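You operate a simulated robot arm through the tools that you are given. There is no shell and no other tool. Be economical: measure what you need, move in short steps, check, and stop when the job is done.

You are at the controls of a simulated robot arm. One attempt, no reset.

## Task
Put things in order on the folding table. At the end: the teal small brush stands where the blue dryer ball stood; the blue cloth stands where the red lint brush stood; the blue dryer ball from the folding table stands where the blue cloth stood; the red lint brush from the folding table stands on top of the green pack (marked "HERBS"); whatever was shut is shut again. Leave all else as you found it, and nothing knocked over.
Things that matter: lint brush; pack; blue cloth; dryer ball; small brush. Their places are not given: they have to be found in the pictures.

It is judged by the outcome, as a careful person would: the job done as asked, and still so three seconds after it is handed in. It fails if anything else is knocked over, pushed out of place, dropped, spilled or broken. Flat cloth is picked up by pressing the open fingertips on it (5 to 10 N) and closing them slowly along it; thin cloth reads only 2 to 8 mm in the jaws.

## Robot
A 6-joint arm with a two-finger parallel gripper, fixed in place. Base frame: the origin is at the foot of the arm, x ahead of it, y to its left, z up; the work surface is at about z = 859. Readings come in mm, degrees, newtons and seconds.
With the tool pointing down near the work surface it reaches from about 240 to 640 mm from the base axis. Its first joint turns from -66.0 to 66.0 degrees. Payload 2.7 kg.
The TCP is the grasp point between the finger pads, 23 mm short of the fingertips. In the tool frame z runs along the fingers and y along their closing line. The gripper opens to 94 mm. The fingers are 38 mm wide and 10 mm thick; the gripper's body (54 by 96 mm) begins 39 mm behind the TCP.
Orientation is that of the tool frame in the base frame, as a unit quaternion [x, y, z, w]. With the fingers straight down and closing along the base's y, the tool's x points along the base's -x, its y along +y and its z along -z.

## Interface
- The arm moves only by the tool play_rows. Its argument "deltas" is a list of rows, each an object of numbers (a shift or turn left out is 0, a gripper value left out holds the last): "x", "y", "z": the shift along the tool's x, y, z in m; "ax", "ay", "az": the turn, a rotation vector about the tool's x, y, z in degrees. In form: [{"x": .., "y": .., "z": .., "ax": .., "ay": .., "az": ..}, ...]. A call has 1 to 12 rows; each row shifts and turns the commanded pose from where the row before left it, along the tool's axes as they then stand. "claw" is the finger opening in m, from 0 to 0.094, set as the call begins (left out, the last holds). A row lasts 0.2 s, in which the tool goes at most 50 mm and 8.6 degrees; a call with a longer step from one row to the next is refused whole, and so is a gripper value outside its range. Where a pose cannot be reached the arm comes as near as it can. A force on the tool above 40 N (or 10 N above the force at the start of the call, whichever is more), or a blocked arm, ends the call early, and 0.2 s more pass. Each finger travels about 45 mm/s and halts on what it meets, pressing with about 29 N; the grip force reading is that of the motor and also rises with nothing between the fingers. The clock runs only during rows and for 0.2 s after the last one: add rows that do not move to give the fingers time. The reply holds the time, the measured pose of the TCP, the force on the tool along the base axes, the opening and the grip force, in the units named above and with some noise.
- Cameras (640 x 400 px; columns grow to the right, rows downward): "scene" is fixed at [75.7, -429.7, 1409.2]; the picture's right is [0.79, -0.61, 0.00], its down [-0.32, -0.42, -0.85] and it looks along [0.52, 0.67, -0.53] (base axes); focal length 336 px, centre (320, 200). "wrist" rides on the gripper at [-39, 0, -44] in the tool frame; the picture's right is [0.00, -1.00, 0.00], its down [0.97, 0.00, -0.24] and it looks along [0.24, 0.00, 0.97] (tool axes); focal length 218 px, centre (320, 200).
- get_image(camera): a new picture of that camera. No time passes.
- locate(camera, pixels): for up to 12 pixels [column, row] of the newest picture of that camera ("zoom" is the newest enlarged one), the place [x, y, z] in the base frame of the surface seen there, good to about 2 mm. No time passes.
- inspect(camera, box): a new picture of the part [left, top, right, bottom] of that camera's present view, enlarged. No time passes.
- job_done(): hands the job in; it is judged then, once.

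Go step by step. Measure first, check grasps and placings, and put right what went wrong. The budget is 80 turns and 46 pictures, counting those below and the enlarged ones. Unless the task says otherwise, let go and move clear before handing in.

The tools are called after "Call:" as name(argument=value, ...) on one line, values as JSON. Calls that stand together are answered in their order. play_rows: Moves the arm, as the interface text tells. Its arguments: {"type":"object","properties":{"deltas":{"type":"array","items":{"type":"object","properties":{"x":{"type":"number"},"y":{"type":"number"},"z":{"type":"number"},"ax":{"type":"number"},"ay":{"type":"number"},"az":{"type":"number"}}}},"claw":{"type":"number"}},"required":["deltas"]} The other tools are called the same way: get_image (camera) takes a picture; locate (camera, pixels) gives the place of the surface under pixels of a picture; inspect (camera, box) takes an enlarged picture of a part of a camera's view; job_done () hands the job in.

At the start:

```text
t: 0.0
position: [364.2, 248.1, 1210.2]
ee_rot: [-0.001, 1.0, 0.001, 0.0]
wrist_force: [-0.5, -0.7, -0.2]
width: 93.8
grip_force: 0.1
```

scene: 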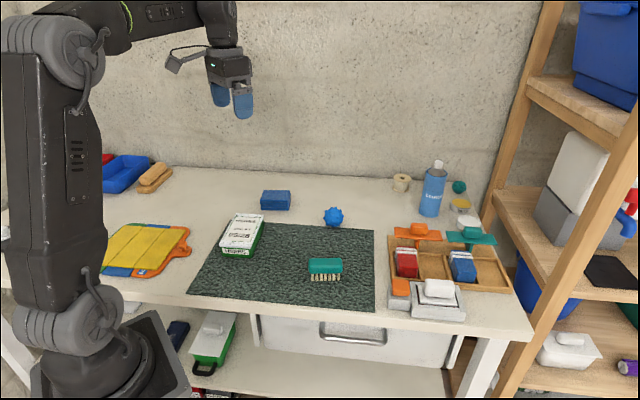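
wrist: 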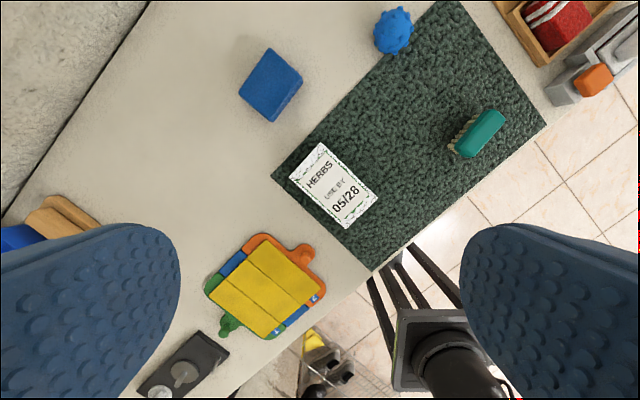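

The pictures show a blue spiky ball near (333,216), a teal brush at (325,268), a HERBS pack at (242,235), and a blue folded item at (275,200). I'll enlarge the areas on the right and centre to find the red lint brush and the cloth.

Call:
inspect(camera="scene", box=[370, 150, 530, 330])

Call:
inspect(camera="scene", box=[200, 170, 390, 310])

Call:
inspect(camera="scene", box=[80, 140, 280, 300])

```text
2.22 times, centred on (450, 240) of scene
```

zoom: 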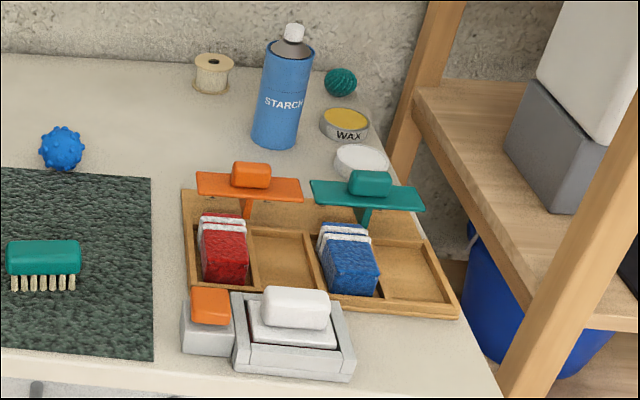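

```text
2.86 times, centred on (295, 240) of scene
```

zoom: 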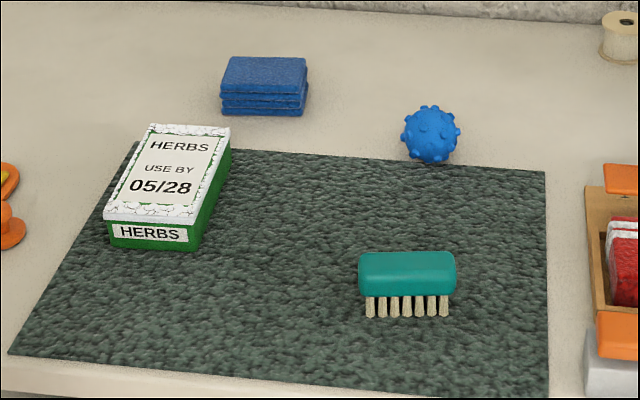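

```text
2.50 times, centred on (180, 220) of scene
```

zoom: 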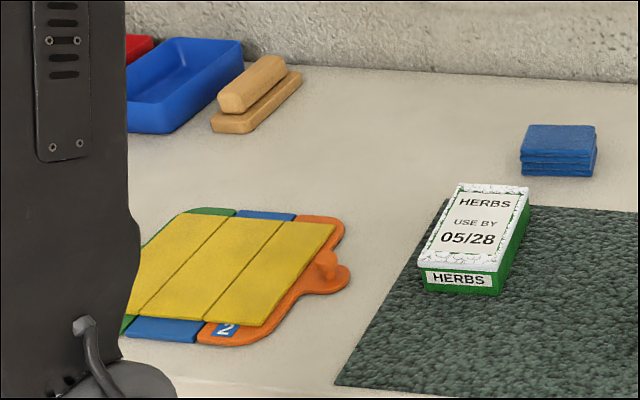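

The folded blue stack is the cloth, but no red lint brush is plain yet; there's something red behind the arm at (107,157). I'll enlarge parts of the wrist view and the scene's left.

Call:
inspect(camera="wrist", box=[120, 200, 360, 400])

Call:
locate(camera="scene", pixels=[[107, 157], [125, 170], [155, 172], [275, 193], [333, 212], [325, 263], [242, 228], [140, 245], [406, 262], [463, 268], [440, 288], [400, 287]])

```text
2.00 times, centred on (240, 300) of wrist
```

zoom: 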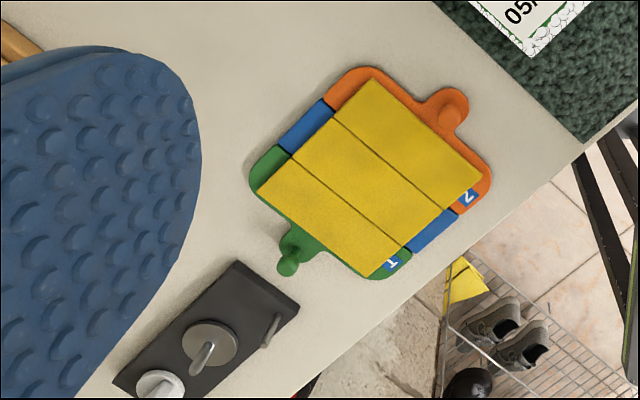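

```text
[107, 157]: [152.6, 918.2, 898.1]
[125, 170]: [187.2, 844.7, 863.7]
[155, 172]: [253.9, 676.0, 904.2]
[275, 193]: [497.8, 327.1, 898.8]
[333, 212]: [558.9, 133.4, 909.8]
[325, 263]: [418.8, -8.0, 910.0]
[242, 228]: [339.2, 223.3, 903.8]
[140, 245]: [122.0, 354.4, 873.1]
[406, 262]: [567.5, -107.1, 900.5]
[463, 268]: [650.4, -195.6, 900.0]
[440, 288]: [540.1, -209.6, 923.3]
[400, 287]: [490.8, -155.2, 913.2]
```

The tray and the boxes at the right need a closer look. I'll carry the wrist camera over there, staying high.

Call:
play_rows(deltas=[{"x": -0.01, "y": -0.045}, {"x": -0.01, "y": -0.045}, {"x": -0.01, "y": -0.045}, {"x": -0.01, "y": -0.045}, {"x": -0.01, "y": -0.045}, {"x": -0.01, "y": -0.045}, {"x": -0.01, "y": -0.045}, {"x": -0.01, "y": -0.045}, {"y": -0.02}, {}])

Call:
get_image(camera="wrist")

Call:
get_image(camera="scene")

```text
t: 2.2
position: [445.7, -133.9, 1208.9]
ee_rot: [-0.001, 1.0, 0.0, -0.001]
wrist_force: [0.3, -0.8, -0.1]
width: 94.0
grip_force: 0.1
```

```text
39 pictures are left
```

wrist: 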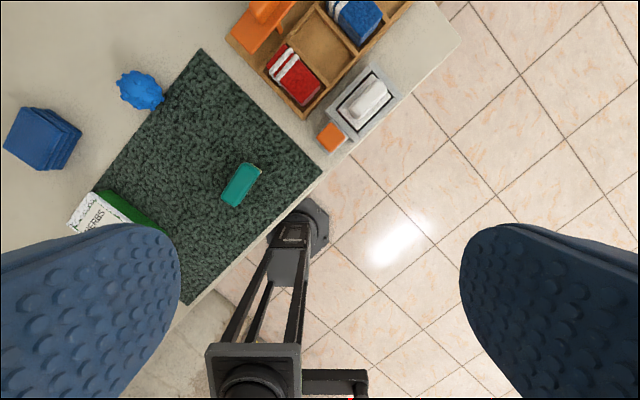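

```text
38 pictures are left
```

scene: 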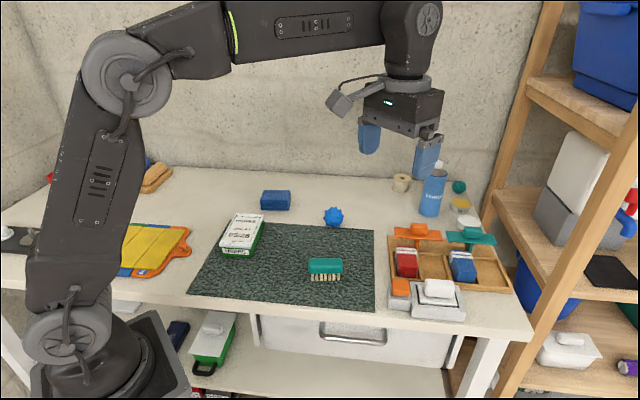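

Call:
inspect(camera="wrist", box=[210, 0, 450, 160])

Call:
inspect(camera="scene", box=[380, 215, 520, 325])

Call:
inspect(camera="scene", box=[0, 150, 200, 290])

```text
2.50 times, centred on (330, 80) of wrist
```

zoom: 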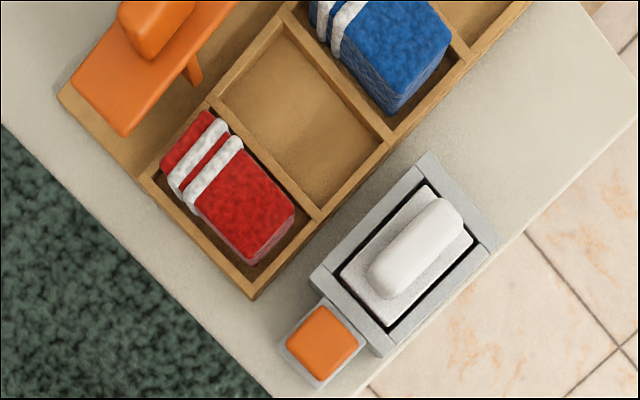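

```text
3.64 times, centred on (450, 270) of scene
```

zoom: 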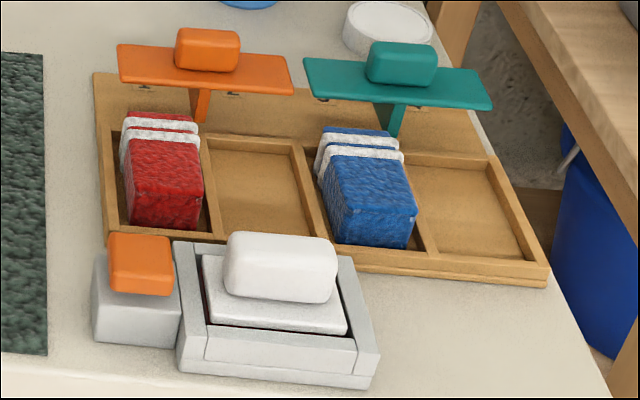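

```text
2.86 times, centred on (100, 220) of scene
```

zoom: 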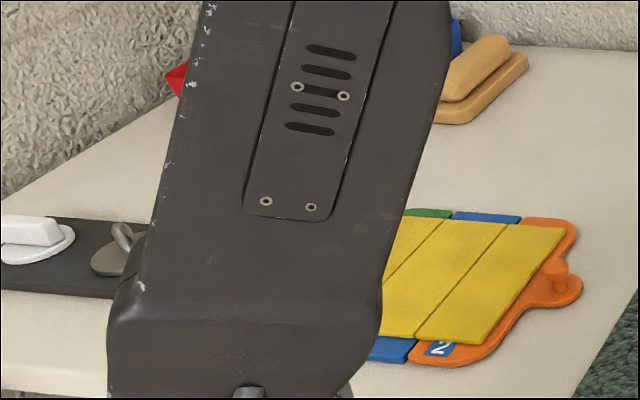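

The grey box with a white handled lid (440,295 in the scene) is the only shut thing big enough, with a reddish glint in the gap around the lid. I'll measure it and the orange-capped block beside it.

Call:
locate(camera="wrist", pixels=[[372, 75], [390, 96], [358, 129], [339, 110], [382, 84], [356, 112], [369, 99], [375, 64], [399, 98], [354, 140], [328, 110], [331, 137]])

Call:
locate(camera="scene", pixels=[[400, 287], [400, 303], [439, 282], [439, 290], [439, 298], [438, 309], [427, 301], [420, 296]])

Call:
inspect(camera="scene", box=[383, 270, 473, 325])

```text
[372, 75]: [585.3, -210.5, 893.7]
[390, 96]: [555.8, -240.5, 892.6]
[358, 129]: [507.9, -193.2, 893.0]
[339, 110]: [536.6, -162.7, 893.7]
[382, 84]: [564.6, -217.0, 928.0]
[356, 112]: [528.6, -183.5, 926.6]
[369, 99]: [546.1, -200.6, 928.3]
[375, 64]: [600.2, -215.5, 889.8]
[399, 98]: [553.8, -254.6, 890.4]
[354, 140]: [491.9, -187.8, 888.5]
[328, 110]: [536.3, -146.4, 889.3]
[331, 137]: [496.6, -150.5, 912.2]
```

```text
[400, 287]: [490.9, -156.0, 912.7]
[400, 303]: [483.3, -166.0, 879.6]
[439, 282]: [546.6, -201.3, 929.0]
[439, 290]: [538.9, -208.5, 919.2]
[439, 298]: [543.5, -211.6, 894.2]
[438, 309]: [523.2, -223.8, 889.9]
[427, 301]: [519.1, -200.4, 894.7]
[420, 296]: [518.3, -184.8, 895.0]
```

```text
7.11 times, centred on (428, 298) of scene
```

zoom: 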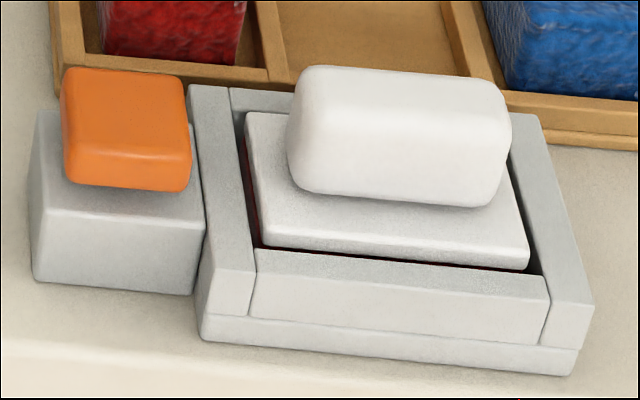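

Red shows inside the gap under the lid, so the lint brush is in this box. The handle's centre is about (546,-200.5), its top is at 928, and its long axis lies at -44.6°. I'll come over it, turn to match, and check.

Call:
play_rows(deltas=[{"x": -0.02, "y": -0.0133, "z": 0.04}, {"x": -0.02, "y": -0.0133, "z": 0.04}, {"x": -0.02, "y": -0.0133, "z": 0.04}, {"x": -0.02, "y": -0.0133, "z": 0.04}, {"x": -0.02, "y": -0.0133, "z": 0.04}, {"az": 7.43}, {"az": 7.43}, {"az": 7.43}, {"az": 7.43}, {"az": 7.43}, {"az": 7.43}, {}], claw=0.06)

Call:
get_image(camera="wrist")

```text
t: 4.8
position: [546.6, -199.2, 1008.8]
ee_rot: [0.379, 0.925, 0.0, -0.001]
wrist_force: [0.3, 0.1, 0.8]
width: 60.0
grip_force: 0.1
```

```text
33 pictures are left
```

wrist: 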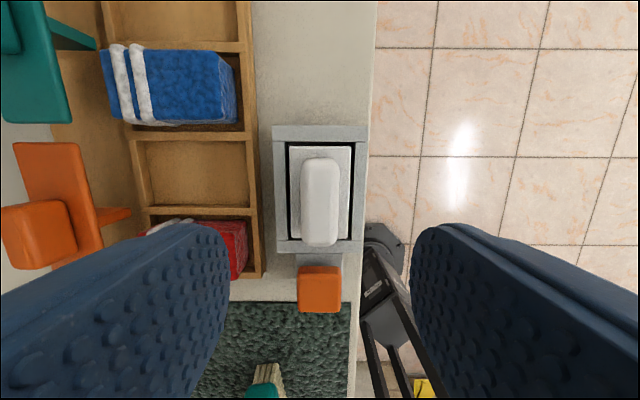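

The handle (320,200) lies centred and in line with the jaws. I'll go down and close on it.

Call:
play_rows(deltas=[{"z": 0.03}, {"z": 0.03}, {"z": 0.015}, {"z": 0.01}, {}])

Call:
play_rows(deltas=[{}, {}, {}, {}, {}], claw=0.005)

Call:
play_rows(deltas=[{"z": -0.003}, {"z": -0.003}, {"z": -0.003}, {"z": -0.003}])

Call:
get_image(camera="scene")

```text
t: 6.0
position: [544.7, -200.6, 924.6]
ee_rot: [0.379, 0.925, 0.0, 0.0]
wrist_force: [-0.6, -0.5, 0.5]
width: 60.0
grip_force: 0.0
```

```text
t: 7.2
position: [544.8, -200.5, 924.8]
ee_rot: [0.378, 0.926, 0.001, 0.001]
wrist_force: [0.0, -0.3, -0.7]
width: 23.4
grip_force: 28.7
```

```text
t: 8.2
position: [545.0, -199.6, 936.7]
ee_rot: [0.379, 0.926, 0.001, 0.0]
wrist_force: [0.6, -0.3, -0.7]
width: 23.2
grip_force: 29.3
```

```text
32 pictures are left
```

scene: 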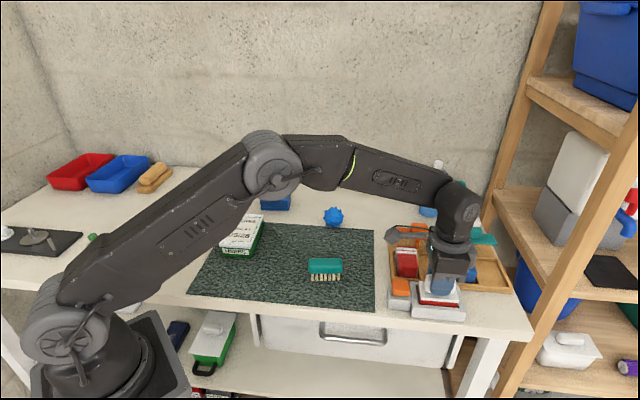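

The lid came up freely and there is red below it. I'll lift it clear and look.

Call:
play_rows(deltas=[{"z": -0.03}, {"z": -0.03}, {"z": -0.03}, {}])

Call:
inspect(camera="scene", box=[370, 210, 510, 330])

Call:
locate(camera="scene", pixels=[[290, 240], [300, 290], [350, 240], [270, 270], [285, 225], [345, 290]])

```text
t: 9.2
position: [545.1, -200.1, 1026.3]
ee_rot: [0.379, 0.925, 0.001, 0.0]
wrist_force: [0.0, 0.2, -0.4]
width: 23.6
grip_force: 29.3
```

```text
3.33 times, centred on (440, 270) of scene
```

zoom: 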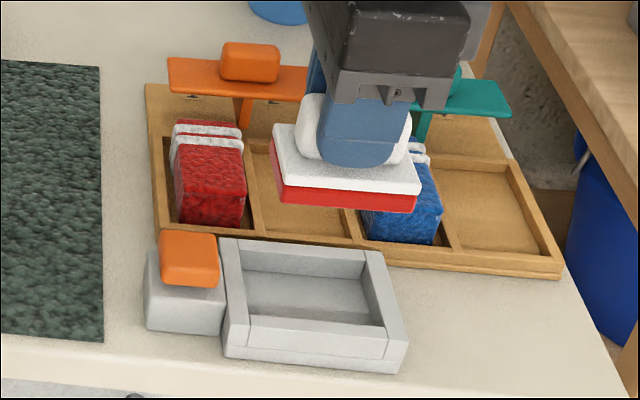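

```text
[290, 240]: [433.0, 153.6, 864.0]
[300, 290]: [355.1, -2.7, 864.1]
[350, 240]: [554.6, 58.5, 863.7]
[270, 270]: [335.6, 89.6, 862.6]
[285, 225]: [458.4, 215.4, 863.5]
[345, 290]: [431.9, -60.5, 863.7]
```

The box is empty: what I hold is a white plate with a handle and a red pad beneath it, resting in a cradle. Before trusting it as the lint brush, I'll look closely at it and at other red candidates.

Call:
inspect(camera="scene", box=[415, 215, 475, 260])

Call:
inspect(camera="scene", box=[0, 140, 190, 260])

Call:
inspect(camera="scene", box=[500, 130, 640, 400])

Call:
inspect(camera="scene", box=[110, 280, 280, 400])

```text
8.89 times, centred on (445, 238) of scene
```

zoom: 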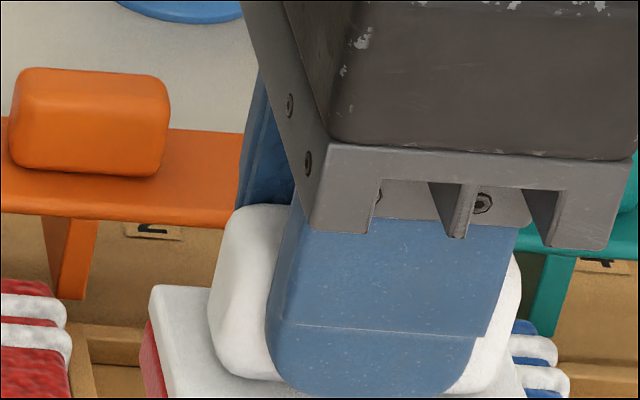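

```text
3.33 times, centred on (95, 200) of scene
```

zoom: 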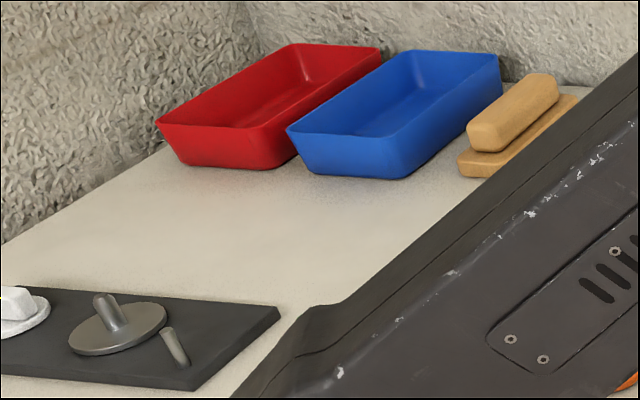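

```text
1.48 times, centred on (570, 265) of scene
```

zoom: 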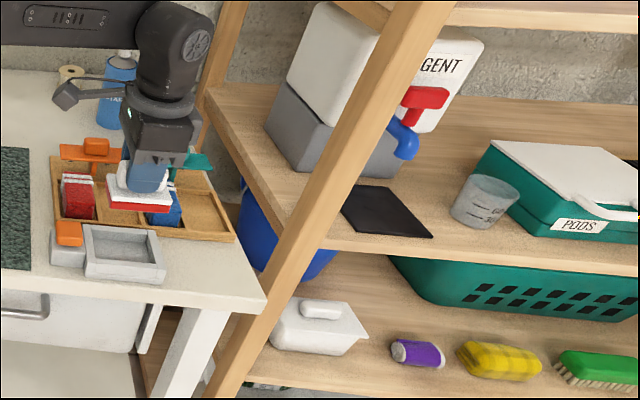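

```text
3.33 times, centred on (195, 340) of scene
```

zoom: 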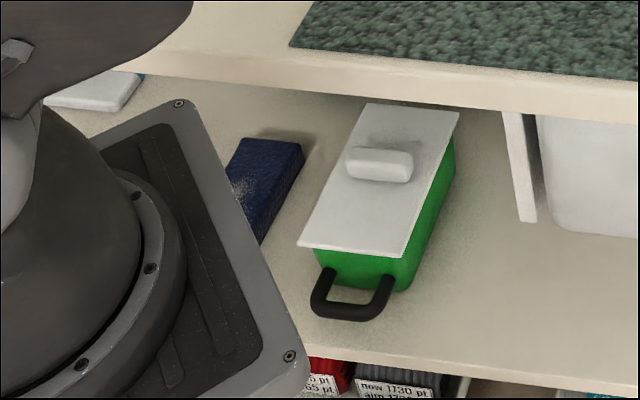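

The held piece is a handled plate with a red velvet pad, and nothing else on the table is like it, so it is the lint brush. Its cradle is where the cloth must go. I'll carry it high toward the pack and turn it to match the pack's long side.

Call:
play_rows(deltas=[{"x": 0.0443, "y": 0.0156, "z": -0.012}, {"x": 0.0443, "y": 0.0156, "z": -0.012}, {"x": 0.0443, "y": 0.0156, "z": -0.012}, {"x": 0.0443, "y": 0.0156, "z": -0.012}, {"x": 0.0443, "y": 0.0156, "z": -0.012}, {"x": 0.0443, "y": 0.0156, "z": -0.012}, {"x": 0.0443, "y": 0.0156, "z": -0.012}, {"x": 0.0443, "y": 0.0156, "z": -0.012}, {"x": 0.0443, "y": 0.0156, "z": -0.012}, {"x": 0.0443, "y": 0.0156, "z": -0.012}, {}])

Call:
play_rows(deltas=[{"az": -8.5}, {"az": -8.5}, {"az": -8.5}, {"az": -8.5}, {"az": -8.5}, {"az": -8.5}, {"az": -8.5}, {"az": -8.5}, {"az": -8.5}, {"az": -8.5}, {"az": -8.5}, {}])

Call:
get_image(camera="scene")

Call:
get_image(camera="wrist")

```text
t: 11.6
position: [339.7, 221.9, 1148.9]
ee_rot: [0.379, 0.926, 0.001, 0.001]
wrist_force: [-0.1, 0.2, -1.4]
width: 23.4
grip_force: 28.9
```

```text
t: 14.2
position: [338.6, 221.0, 1146.4]
ee_rot: [-0.415, 0.91, 0.0, 0.0]
wrist_force: [0.9, 0.7, -0.7]
width: 23.4
grip_force: 29.4
```

```text
26 pictures are left
```

scene: 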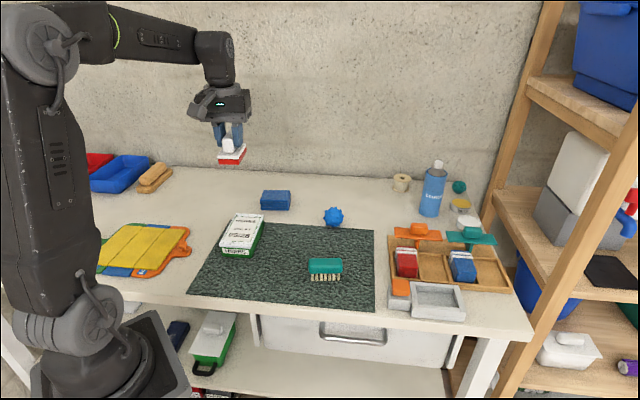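

```text
25 pictures are left
```

wrist: 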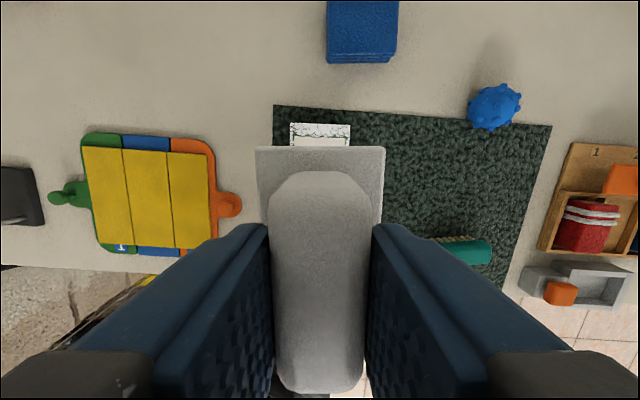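

The pack is clear in the scene now. I'll measure its top corners, and the cloth, ball and small brush too.

Call:
locate(camera="scene", pixels=[[237, 214], [263, 216], [251, 244], [222, 241], [243, 229], [264, 191], [290, 191], [290, 201], [262, 201], [276, 196], [275, 207], [262, 207]])

Call:
locate(camera="scene", pixels=[[333, 207], [325, 216], [342, 216], [333, 225], [310, 262], [341, 262], [309, 270], [342, 270], [325, 263], [325, 268], [314, 280], [339, 279]])

Call:
locate(camera="wrist", pixels=[[328, 2], [397, 2], [391, 60], [328, 62], [474, 106], [494, 86], [515, 105], [495, 127], [466, 241], [490, 250], [455, 238], [472, 262]])

Call:
inspect(camera="scene", box=[205, 140, 355, 290])

```text
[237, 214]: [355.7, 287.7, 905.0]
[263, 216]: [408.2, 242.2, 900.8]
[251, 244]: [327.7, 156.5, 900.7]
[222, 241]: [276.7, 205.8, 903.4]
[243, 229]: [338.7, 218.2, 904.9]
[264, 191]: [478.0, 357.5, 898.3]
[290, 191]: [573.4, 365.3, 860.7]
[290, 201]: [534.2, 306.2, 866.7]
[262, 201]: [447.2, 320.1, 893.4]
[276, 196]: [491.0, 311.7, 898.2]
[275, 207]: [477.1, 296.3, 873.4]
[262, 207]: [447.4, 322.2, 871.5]
```

```text
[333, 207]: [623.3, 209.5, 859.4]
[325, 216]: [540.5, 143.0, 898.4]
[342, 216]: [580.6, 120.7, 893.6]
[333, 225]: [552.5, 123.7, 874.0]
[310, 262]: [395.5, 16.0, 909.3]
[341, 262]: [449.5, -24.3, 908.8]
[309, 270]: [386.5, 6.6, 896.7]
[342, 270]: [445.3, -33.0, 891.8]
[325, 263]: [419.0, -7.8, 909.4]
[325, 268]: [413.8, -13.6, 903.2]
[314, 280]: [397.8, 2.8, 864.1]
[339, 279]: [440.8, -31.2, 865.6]
```

```text
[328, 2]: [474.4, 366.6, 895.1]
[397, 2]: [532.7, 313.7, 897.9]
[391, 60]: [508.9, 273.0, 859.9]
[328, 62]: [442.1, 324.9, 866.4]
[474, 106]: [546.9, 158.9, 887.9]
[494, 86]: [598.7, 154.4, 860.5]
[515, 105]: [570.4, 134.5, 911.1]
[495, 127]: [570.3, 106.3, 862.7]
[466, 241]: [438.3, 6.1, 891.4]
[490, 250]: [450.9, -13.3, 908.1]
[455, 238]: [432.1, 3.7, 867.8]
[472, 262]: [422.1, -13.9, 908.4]
```

```text
2.67 times, centred on (280, 215) of scene
```

zoom: 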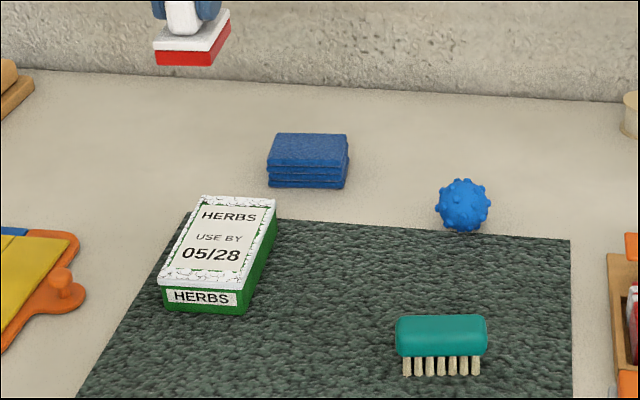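

The pack's top is centred at (342,223), z 904, with its long side at about 46.4°. The jaws stand at 49°, so I'll turn 2.6°, shift slightly and lower to just above it.

Call:
play_rows(deltas=[{"az": 2.6}, {"x": -0.0018, "y": -0.001, "z": 0.02}, {"z": 0.04}, {"z": 0.04}, {"z": 0.04}, {"z": 0.025}, {"z": 0.01}, {}])

Call:
inspect(camera="scene", box=[205, 180, 305, 270])

```text
t: 16.0
position: [341.9, 222.0, 971.8]
ee_rot: [-0.395, 0.919, 0.001, 0.002]
wrist_force: [0.2, -0.1, -1.4]
width: 23.6
grip_force: 29.1
```

```text
4.44 times, centred on (255, 225) of scene
```

zoom: 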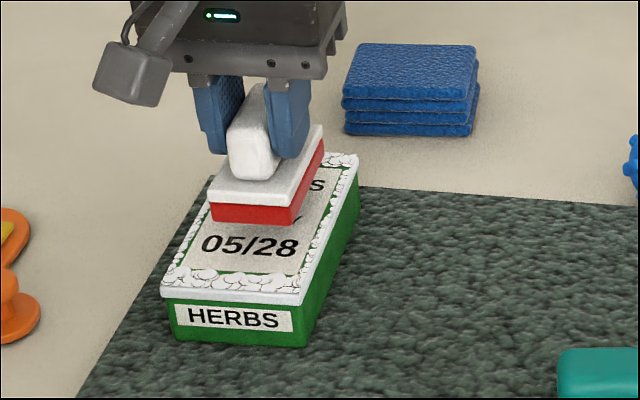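

It is centred and in line over the pack. I'll lower slowly and watch the force.

Call:
play_rows(deltas=[{"z": 0.002}, {"z": 0.002}, {"z": 0.002}, {"z": 0.001}])

Call:
play_rows(deltas=[{"z": 0.001}, {"z": 0.001}, {"z": 0.001}])

```text
t: 17.0
position: [340.6, 222.8, 964.6]
ee_rot: [-0.394, 0.919, 0.001, 0.001]
wrist_force: [0.1, 0.8, -0.6]
width: 23.4
grip_force: 28.8
```

```text
t: 17.8
position: [342.0, 222.5, 962.4]
ee_rot: [-0.394, 0.919, 0.0, 0.0]
wrist_force: [-0.1, 0.3, -0.5]
width: 23.2
grip_force: 29.6
```

Call:
play_rows(deltas=[{"z": 0.001}, {"z": 0.001}])

Call:
inspect(camera="scene", box=[215, 190, 285, 260])

```text
t: 18.4
position: [339.8, 222.4, 959.5]
ee_rot: [-0.394, 0.919, 0.0, 0.0]
wrist_force: [-0.8, 0.6, -0.7]
width: 23.5
grip_force: 28.9
```

```text
5.71 times, centred on (250, 225) of scene
```

zoom: 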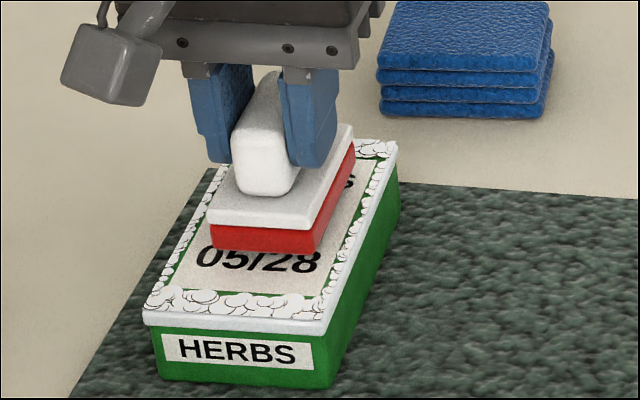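

Still no contact force at 959.5, so I'll go on down by single millimetres.

Call:
play_rows(deltas=[{"z": 0.001}, {"z": 0.001}])

Call:
play_rows(deltas=[{"z": 0.001}])

Call:
play_rows(deltas=[{"z": 0.001}])

```text
t: 19.0
position: [339.9, 223.5, 957.3]
ee_rot: [-0.394, 0.919, 0.001, 0.001]
wrist_force: [-0.8, 0.4, -1.1]
width: 23.6
grip_force: 29.0
```

```text
t: 19.4
position: [341.9, 223.7, 956.7]
ee_rot: [-0.395, 0.919, 0.001, 0.001]
wrist_force: [-0.4, 0.1, -0.6]
width: 23.7
grip_force: 28.4
```

```text
t: 19.8
position: [340.3, 224.0, 956.4]
ee_rot: [-0.395, 0.919, 0.0, 0.001]
wrist_force: [0.0, 0.3, -0.8]
width: 23.7
grip_force: 28.7
```

Call:
play_rows(deltas=[{"z": 0.001}])

Call:
play_rows(deltas=[{"z": 0.001}])

Call:
play_rows(deltas=[{"z": 0.001}])

Call:
inspect(camera="scene", box=[215, 190, 285, 260])

```text
t: 20.2
position: [341.1, 222.9, 955.2]
ee_rot: [-0.394, 0.919, 0.001, 0.001]
wrist_force: [-2.2, 0.6, 6.1]
width: 23.6
grip_force: 29.0
```

```text
t: 20.6
position: [340.5, 222.7, 954.4]
ee_rot: [-0.393, 0.919, 0.001, 0.002]
wrist_force: [-7.5, -2.6, 20.5]
width: 23.9
grip_force: 29.0
```

```text
t: 21.0
position: [341.0, 223.6, 954.4]
ee_rot: [-0.394, 0.919, 0.001, 0.003]
wrist_force: [-4.8, -1.2, 22.8]
width: 23.8
grip_force: 28.8
```

```text
5.71 times, centred on (250, 225) of scene
```

zoom: 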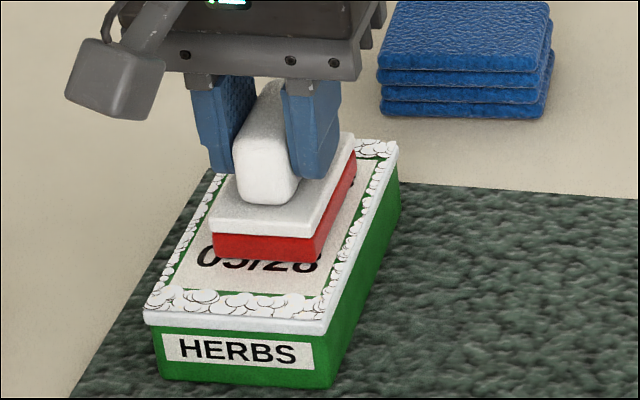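

There is contact now (about 20 N) at 954. I'll ease back, open, rise and check that it sits.

Call:
play_rows(deltas=[{"z": -0.0015}, {}])

Call:
play_rows(deltas=[{}, {}, {}, {"z": -0.02}, {"z": -0.04}, {"z": -0.04}, {"z": -0.04}, {"z": -0.04}, {}], claw=0.05)

Call:
play_rows(deltas=[{"az": 8.25}, {"az": 8.25}, {"az": 8.25}, {"az": 8.25}, {"az": 8.25}, {"az": 8.25}, {"az": 8.25}, {"az": 8.25}, {"az": 8.25}, {"az": 8.25}, {"az": 8.25}, {}], claw=0.09)

Call:
get_image(camera="wrist")

Call:
get_image(camera="scene")

```text
t: 21.6
position: [340.5, 223.3, 953.9]
ee_rot: [-0.394, 0.919, 0.0, 0.001]
wrist_force: [2.5, 2.3, 6.1]
width: 23.6
grip_force: 29.0
```

```text
t: 23.6
position: [341.0, 222.3, 1134.4]
ee_rot: [-0.394, 0.919, 0.0, 0.0]
wrist_force: [-0.5, 0.1, 0.9]
width: 50.1
grip_force: 0.0
```

```text
t: 26.2
position: [340.3, 223.0, 1135.3]
ee_rot: [0.379, 0.926, 0.001, -0.001]
wrist_force: [0.0, 0.6, 1.1]
width: 90.2
grip_force: 0.0
```

```text
20 pictures are left
```

wrist: 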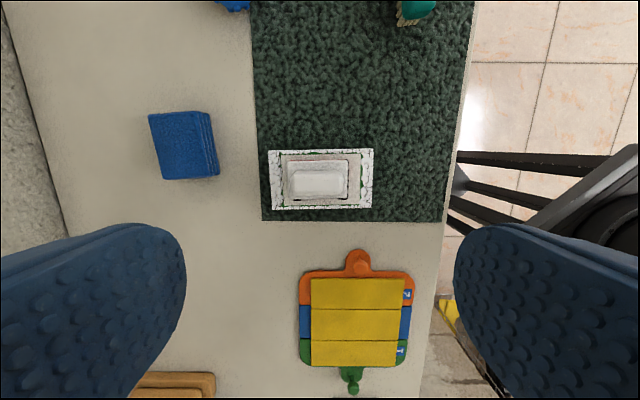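

```text
19 pictures are left
```

scene: 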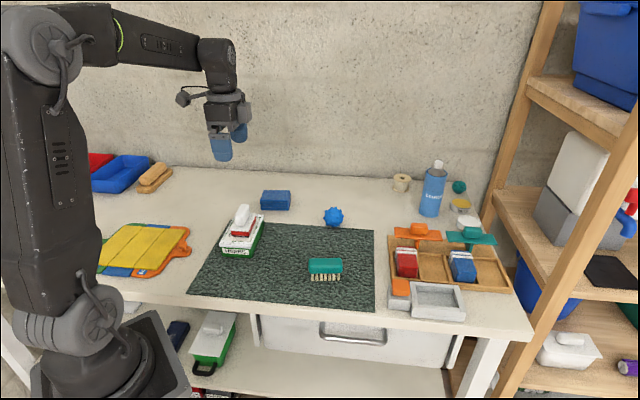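

The lint brush sits flat on the pack. Now I'll measure the cloth in the wrist view and the empty cradle in the scene.

Call:
locate(camera="wrist", pixels=[[150, 116], [192, 113], [202, 176], [164, 178], [176, 146], [198, 112], [210, 114], [218, 173]])

Call:
locate(camera="scene", pixels=[[412, 283], [460, 286], [465, 319], [413, 316], [417, 287], [455, 290], [458, 308], [418, 306], [436, 300], [425, 305], [438, 284], [440, 312]])

Call:
inspect(camera="wrist", box=[120, 80, 248, 208])

Call:
inspect(camera="scene", box=[385, 265, 475, 325])

```text
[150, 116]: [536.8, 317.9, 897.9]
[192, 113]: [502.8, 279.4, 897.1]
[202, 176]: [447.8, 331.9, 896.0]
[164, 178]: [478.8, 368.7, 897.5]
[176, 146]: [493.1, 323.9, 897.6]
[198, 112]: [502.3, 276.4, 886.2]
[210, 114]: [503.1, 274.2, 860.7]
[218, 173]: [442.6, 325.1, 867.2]
```

```text
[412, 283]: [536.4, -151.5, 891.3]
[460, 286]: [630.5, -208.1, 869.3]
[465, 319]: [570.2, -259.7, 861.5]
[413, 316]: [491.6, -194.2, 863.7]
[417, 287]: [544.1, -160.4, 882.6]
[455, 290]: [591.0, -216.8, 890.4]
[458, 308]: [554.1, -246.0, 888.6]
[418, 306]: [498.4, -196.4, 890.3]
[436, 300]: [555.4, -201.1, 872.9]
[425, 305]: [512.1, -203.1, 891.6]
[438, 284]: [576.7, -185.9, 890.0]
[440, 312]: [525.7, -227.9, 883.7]
```

```text
3.12 times, centred on (184, 144) of wrist
```

zoom: 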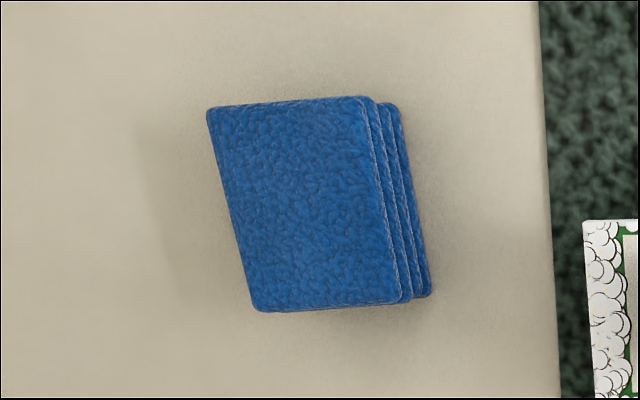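

```text
6.67 times, centred on (430, 295) of scene
```

zoom: 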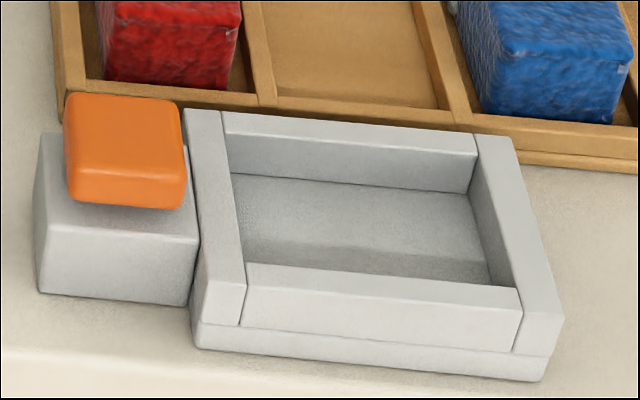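

The cloth's top is 51 x 76 mm, centred at (491.5,324.5), z 897. I need exact inside edges of the cradle to see whether it fits.

Call:
locate(camera="zoom", pixels=[[219, 125], [350, 138], [475, 150], [505, 212], [528, 280], [375, 285], [240, 260], [230, 200], [222, 125], [482, 180], [280, 270], [500, 290]])

Call:
locate(camera="zoom", pixels=[[234, 178], [462, 197], [486, 280], [242, 230], [350, 150], [350, 180], [350, 190], [505, 260], [490, 260], [236, 200], [243, 200], [350, 270]])

```text
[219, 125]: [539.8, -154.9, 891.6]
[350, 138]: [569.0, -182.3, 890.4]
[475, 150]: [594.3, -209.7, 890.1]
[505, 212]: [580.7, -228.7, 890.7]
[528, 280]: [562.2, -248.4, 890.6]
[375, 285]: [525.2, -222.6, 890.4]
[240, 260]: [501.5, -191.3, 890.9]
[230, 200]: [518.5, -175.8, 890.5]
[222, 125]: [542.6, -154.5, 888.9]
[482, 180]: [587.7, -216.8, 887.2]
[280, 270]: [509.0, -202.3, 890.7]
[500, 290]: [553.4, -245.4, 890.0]
```

```text
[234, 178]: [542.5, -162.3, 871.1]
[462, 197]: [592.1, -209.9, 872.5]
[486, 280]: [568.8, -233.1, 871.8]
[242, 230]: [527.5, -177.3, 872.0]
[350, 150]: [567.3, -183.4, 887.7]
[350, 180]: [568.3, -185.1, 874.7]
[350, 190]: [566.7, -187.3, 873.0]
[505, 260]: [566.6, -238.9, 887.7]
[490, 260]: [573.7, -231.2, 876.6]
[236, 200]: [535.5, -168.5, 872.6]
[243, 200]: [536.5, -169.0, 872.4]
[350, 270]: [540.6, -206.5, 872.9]
```

By my measures the cavity is about 72–76 x 53 mm against a cloth of 76 x 51, so it's tight but may go. I'll go over the cloth and check alignment.

Call:
play_rows(deltas=[{"x": -0.00726, "y": 0.0357, "z": 0.027}, {"x": -0.00726, "y": 0.0357, "z": 0.027}, {"x": -0.00726, "y": 0.0357, "z": 0.027}, {"x": -0.00726, "y": 0.0357, "z": 0.027}, {"x": -0.00726, "y": 0.0357, "z": 0.027}, {"az": -2.5}, {}], claw=0.08)

Call:
get_image(camera="wrist")

```text
t: 27.8
position: [492.1, 325.5, 999.1]
ee_rot: [0.357, 0.934, 0.001, 0.001]
wrist_force: [-0.3, 0.2, 0.6]
width: 80.0
grip_force: 0.0
```

```text
16 pictures are left
```

wrist: 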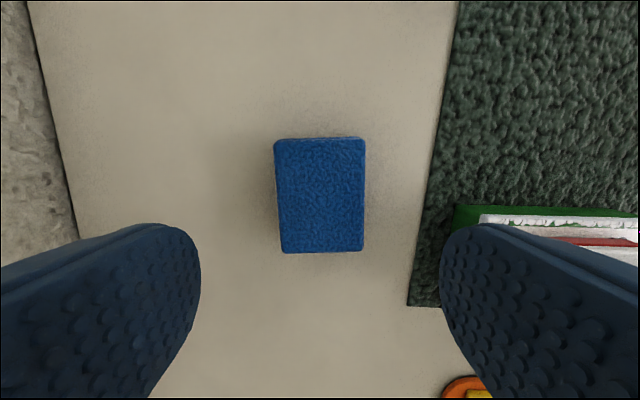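

The cloth is centred and straight in the view (274–365 columns, 138–252 rows). I'll measure its corners, then grip it high up.

Call:
locate(camera="wrist", pixels=[[277, 142], [362, 142], [361, 249], [285, 249], [275, 190], [365, 190], [320, 139], [320, 251]])

Call:
play_rows(deltas=[{"z": 0.04}, {"z": 0.035}, {"z": 0.017}, {"z": 0.004}, {}])

Call:
play_rows(deltas=[{}, {}, {}, {}, {}], claw=0.04)

```text
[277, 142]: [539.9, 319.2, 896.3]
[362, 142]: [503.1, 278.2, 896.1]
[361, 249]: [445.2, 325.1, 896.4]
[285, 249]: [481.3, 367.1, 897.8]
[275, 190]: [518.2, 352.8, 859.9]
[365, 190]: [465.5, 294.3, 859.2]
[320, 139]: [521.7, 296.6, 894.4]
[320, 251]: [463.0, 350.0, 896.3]
```

```text
t: 29.0
position: [492.1, 325.2, 903.6]
ee_rot: [0.358, 0.934, 0.002, 0.0]
wrist_force: [0.4, 0.3, 0.4]
width: 80.2
grip_force: 0.0
```

```text
t: 30.2
position: [491.8, 326.2, 903.9]
ee_rot: [0.357, 0.934, 0.001, 0.0]
wrist_force: [-0.1, -1.2, 0.5]
width: 61.1
grip_force: 29.0
```

The jaws hold 61 mm, and the cloth is really about 61 x 80, wider than the cradle's cavity. So it will rest on the cradle's rim, centred where the brush was. I'll lift and check the hold.

Call:
play_rows(deltas=[{"z": -0.005}, {"z": -0.015}, {"z": -0.03}, {"z": -0.03}, {"z": -0.03}, {"az": 2.5}, {}])

Call:
get_image(camera="scene")

```text
t: 31.8
position: [492.7, 323.9, 1013.9]
ee_rot: [0.377, 0.926, 0.001, 0.0]
wrist_force: [0.4, 0.1, 0.2]
width: 61.0
grip_force: 29.3
```

```text
15 pictures are left
```

scene: 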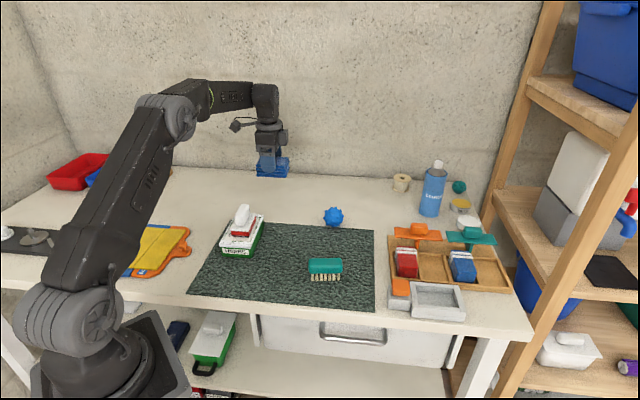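

The cloth is firmly held. I'll carry it toward the cradle, stop about 100 mm short, and measure the cradle with the wrist camera.

Call:
play_rows(deltas=[{"x": -0.028, "y": -0.0306}, {"x": -0.028, "y": -0.0307}, {"x": -0.028, "y": -0.0307}, {"x": -0.028, "y": -0.0307}, {"x": -0.028, "y": -0.0307}, {"x": -0.028, "y": -0.0306}, {"x": -0.028, "y": -0.0307}, {"x": -0.028, "y": -0.0307}, {"x": -0.028, "y": -0.0306}, {"x": -0.028, "y": -0.0306}, {"x": -0.028, "y": -0.0306}, {}])

Call:
get_image(camera="wrist")

```text
t: 34.4
position: [475.7, -132.3, 1012.4]
ee_rot: [0.376, 0.926, 0.002, 0.0]
wrist_force: [-0.5, -0.6, -1.6]
width: 60.6
grip_force: 29.0
```

```text
14 pictures are left
```

wrist: 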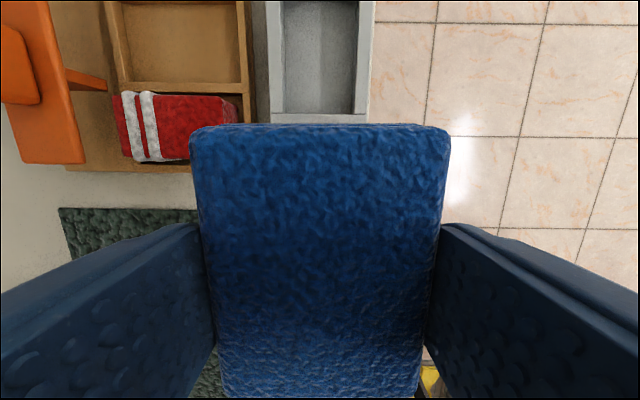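

The cradle shows at columns 268–372 with its cavity at 282–358. I'll take its widths there.

Call:
locate(camera="wrist", pixels=[[269, 60], [280, 60], [284, 60], [288, 60], [352, 60], [357, 60], [360, 60], [371, 60], [320, 120], [320, 116], [320, 112], [320, 105]])

Call:
locate(camera="wrist", pixels=[[272, 2], [283, 2], [287, 2], [350, 2], [357, 2], [362, 2], [320, 2], [230, 60], [245, 60], [252, 60], [262, 60], [320, 130]])

```text
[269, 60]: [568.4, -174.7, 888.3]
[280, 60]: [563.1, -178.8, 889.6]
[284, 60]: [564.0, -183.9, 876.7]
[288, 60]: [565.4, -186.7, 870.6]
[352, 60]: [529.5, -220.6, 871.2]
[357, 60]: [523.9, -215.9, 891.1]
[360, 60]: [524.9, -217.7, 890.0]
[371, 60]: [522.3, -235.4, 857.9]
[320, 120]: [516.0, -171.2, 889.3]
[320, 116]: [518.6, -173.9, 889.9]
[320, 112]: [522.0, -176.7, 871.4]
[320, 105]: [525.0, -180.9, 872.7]
```

```text
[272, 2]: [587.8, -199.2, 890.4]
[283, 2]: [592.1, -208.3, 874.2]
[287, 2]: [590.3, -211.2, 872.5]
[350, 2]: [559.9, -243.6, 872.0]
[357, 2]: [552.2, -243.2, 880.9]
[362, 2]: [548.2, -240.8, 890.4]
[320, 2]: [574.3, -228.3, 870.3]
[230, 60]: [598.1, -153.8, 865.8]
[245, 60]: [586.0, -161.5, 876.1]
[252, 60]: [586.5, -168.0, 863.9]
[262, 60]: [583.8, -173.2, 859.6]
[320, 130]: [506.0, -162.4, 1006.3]
```

The cavity is about 52 x 78, so the cloth will rest on both long rims with about 4 mm each side. I'll move over it and go down near the rim.

Call:
play_rows(deltas=[{"x": -0.0326}, {"x": -0.0326}, {"x": -0.0326}, {"z": 0.02}, {"z": 0.02}, {"z": 0.02}, {"z": 0.01}, {}])

Call:
inspect(camera="scene", box=[385, 240, 485, 325])

```text
t: 36.2
position: [545.7, -199.6, 943.1]
ee_rot: [0.378, 0.926, 0.001, 0.0]
wrist_force: [0.7, -0.5, -1.6]
width: 61.1
grip_force: 29.4
```

```text
4.71 times, centred on (435, 282) of scene
```

zoom: 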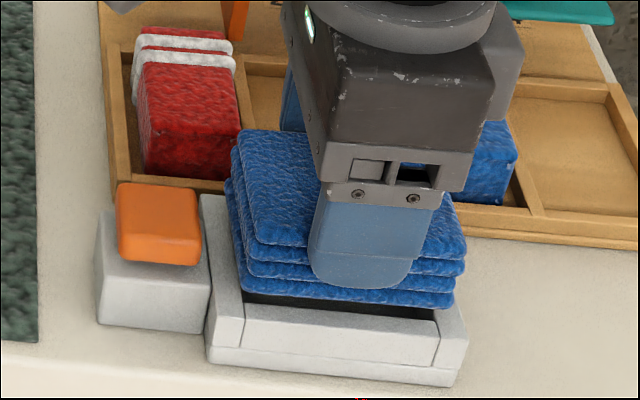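

It looks right over the rim. I'll lower by single steps until it touches.

Call:
play_rows(deltas=[{"z": 0.002}, {"z": 0.002}, {"z": 0.001}, {"z": 0.001}])

Call:
play_rows(deltas=[{"z": 0.001}, {"z": 0.001}])

Call:
play_rows(deltas=[{"z": 0.001}, {"z": 0.0005}])

```text
t: 37.2
position: [546.6, -199.8, 937.0]
ee_rot: [0.377, 0.926, 0.001, 0.0]
wrist_force: [0.1, -0.7, -0.1]
width: 60.6
grip_force: 28.9
```

```text
t: 37.8
position: [546.0, -199.6, 934.3]
ee_rot: [0.378, 0.926, -0.001, 0.0]
wrist_force: [1.3, -0.1, 0.2]
width: 60.9
grip_force: 29.1
```

```text
t: 38.4
position: [546.1, -199.2, 933.2]
ee_rot: [0.378, 0.926, 0.0, 0.0]
wrist_force: [-1.2, 0.1, 1.0]
width: 60.9
grip_force: 28.8
```

Call:
play_rows(deltas=[{"z": 0.001}])

Call:
play_rows(deltas=[{"z": 0.001}])

Call:
inspect(camera="scene", box=[385, 240, 485, 325])

```text
t: 38.8
position: [545.4, -199.1, 934.4]
ee_rot: [0.378, 0.926, 0.001, 0.001]
wrist_force: [-2.6, 2.2, 10.1]
width: 61.0
grip_force: 29.0
```

```text
t: 39.2
position: [546.1, -199.2, 934.0]
ee_rot: [0.376, 0.926, 0.0, 0.001]
wrist_force: [-5.3, 2.5, 20.9]
width: 61.1
grip_force: 28.7
```

```text
4.71 times, centred on (435, 282) of scene
```

zoom: 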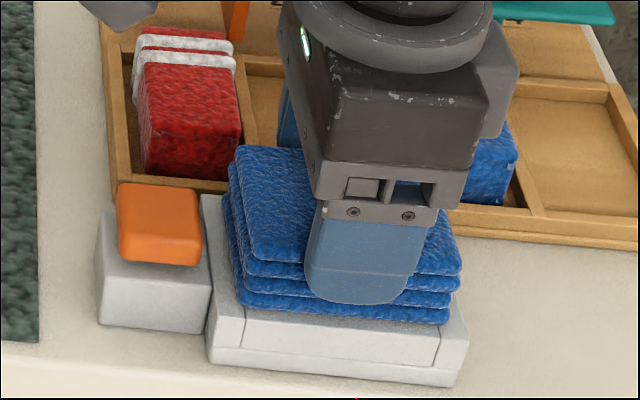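

The cloth rests on the rim with 20 N of contact. I'll ease back, open and rise.

Call:
play_rows(deltas=[{"z": -0.002}, {}])

Call:
play_rows(deltas=[{}, {}, {}, {}, {"z": -0.02}, {"z": -0.04}, {"z": -0.04}, {"z": -0.04}, {"z": -0.02}, {}], claw=0.08)

Call:
get_image(camera="wrist")

Call:
get_image(camera="scene")

```text
t: 39.8
position: [546.3, -199.3, 934.1]
ee_rot: [0.377, 0.926, 0.001, 0.001]
wrist_force: [0.0, 0.7, 13.0]
width: 60.7
grip_force: 29.1
```

```text
t: 42.0
position: [546.1, -200.2, 1095.0]
ee_rot: [0.377, 0.926, 0.0, 0.0]
wrist_force: [-0.2, -0.6, 0.1]
width: 79.8
grip_force: 0.1
```

```text
11 pictures are left
```

wrist: 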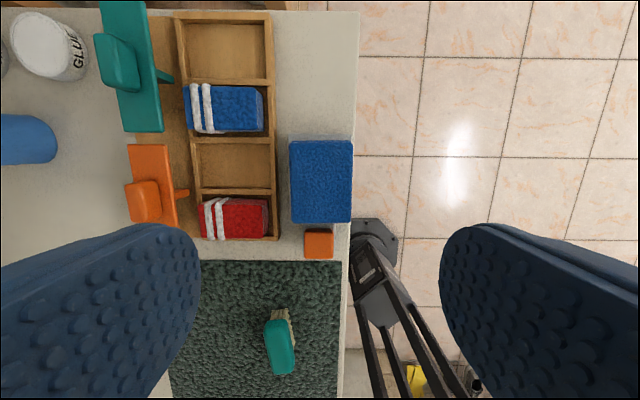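

```text
10 pictures are left
```

scene: 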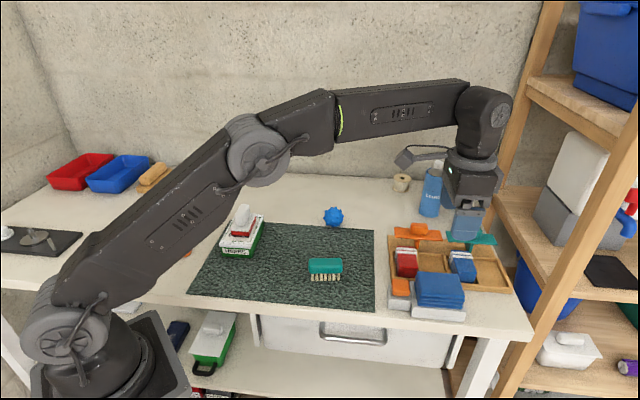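

The cloth sits level on the cradle. Now for the ball near (563,137): I'll go over it.

Call:
play_rows(deltas=[{"x": 0.0319, "y": 0.0361}, {"x": 0.0319, "y": 0.0361}, {"x": 0.0319, "y": 0.0361}, {"x": 0.0319, "y": 0.0361}, {"x": 0.0319, "y": 0.0361}, {"x": 0.0319, "y": 0.0361}, {"x": 0.0319, "y": 0.0361}, {"z": 0.045}, {"z": 0.045}, {}])

Call:
get_image(camera="wrist")

```text
t: 44.2
position: [562.0, 136.2, 1002.3]
ee_rot: [0.377, 0.926, 0.0, 0.0]
wrist_force: [0.0, 0.0, 0.7]
width: 79.9
grip_force: 0.2
```

```text
9 pictures are left
```

wrist: 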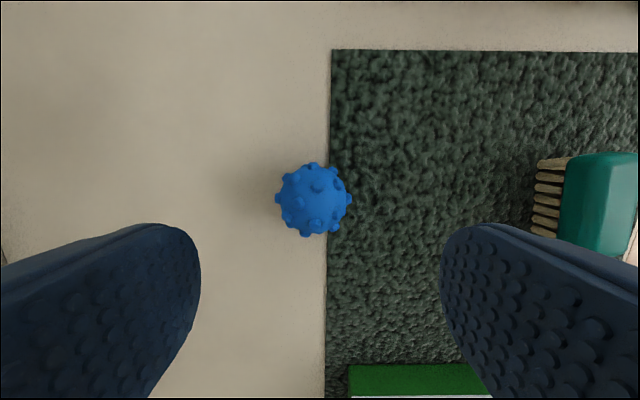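

The ball centre at (313.5,200) lies at about (564.6,140.6), 5 mm to the tool's +y. I'll shift, descend to z 890 and close.

Call:
play_rows(deltas=[{"x": 0.0012, "y": 0.005, "z": 0.03}, {"z": 0.04}, {"z": 0.03}, {"z": 0.012}, {}])

Call:
play_rows(deltas=[{}, {}, {}, {}, {}], claw=0.03)

Call:
play_rows(deltas=[{"z": -0.005}, {"z": -0.015}, {"z": -0.04}, {"z": -0.04}, {}])

```text
t: 45.4
position: [565.1, 141.5, 892.2]
ee_rot: [0.378, 0.926, 0.0, 0.0]
wrist_force: [0.8, 0.1, 0.1]
width: 80.1
grip_force: 0.0
```

```text
t: 46.6
position: [565.6, 141.1, 891.5]
ee_rot: [0.377, 0.926, 0.0, 0.0]
wrist_force: [0.3, -0.5, -0.4]
width: 57.3
grip_force: 28.8
```

```text
t: 47.8
position: [566.0, 142.0, 992.3]
ee_rot: [0.378, 0.926, 0.001, 0.0]
wrist_force: [-0.5, 0.1, -1.1]
width: 57.1
grip_force: 28.4
```

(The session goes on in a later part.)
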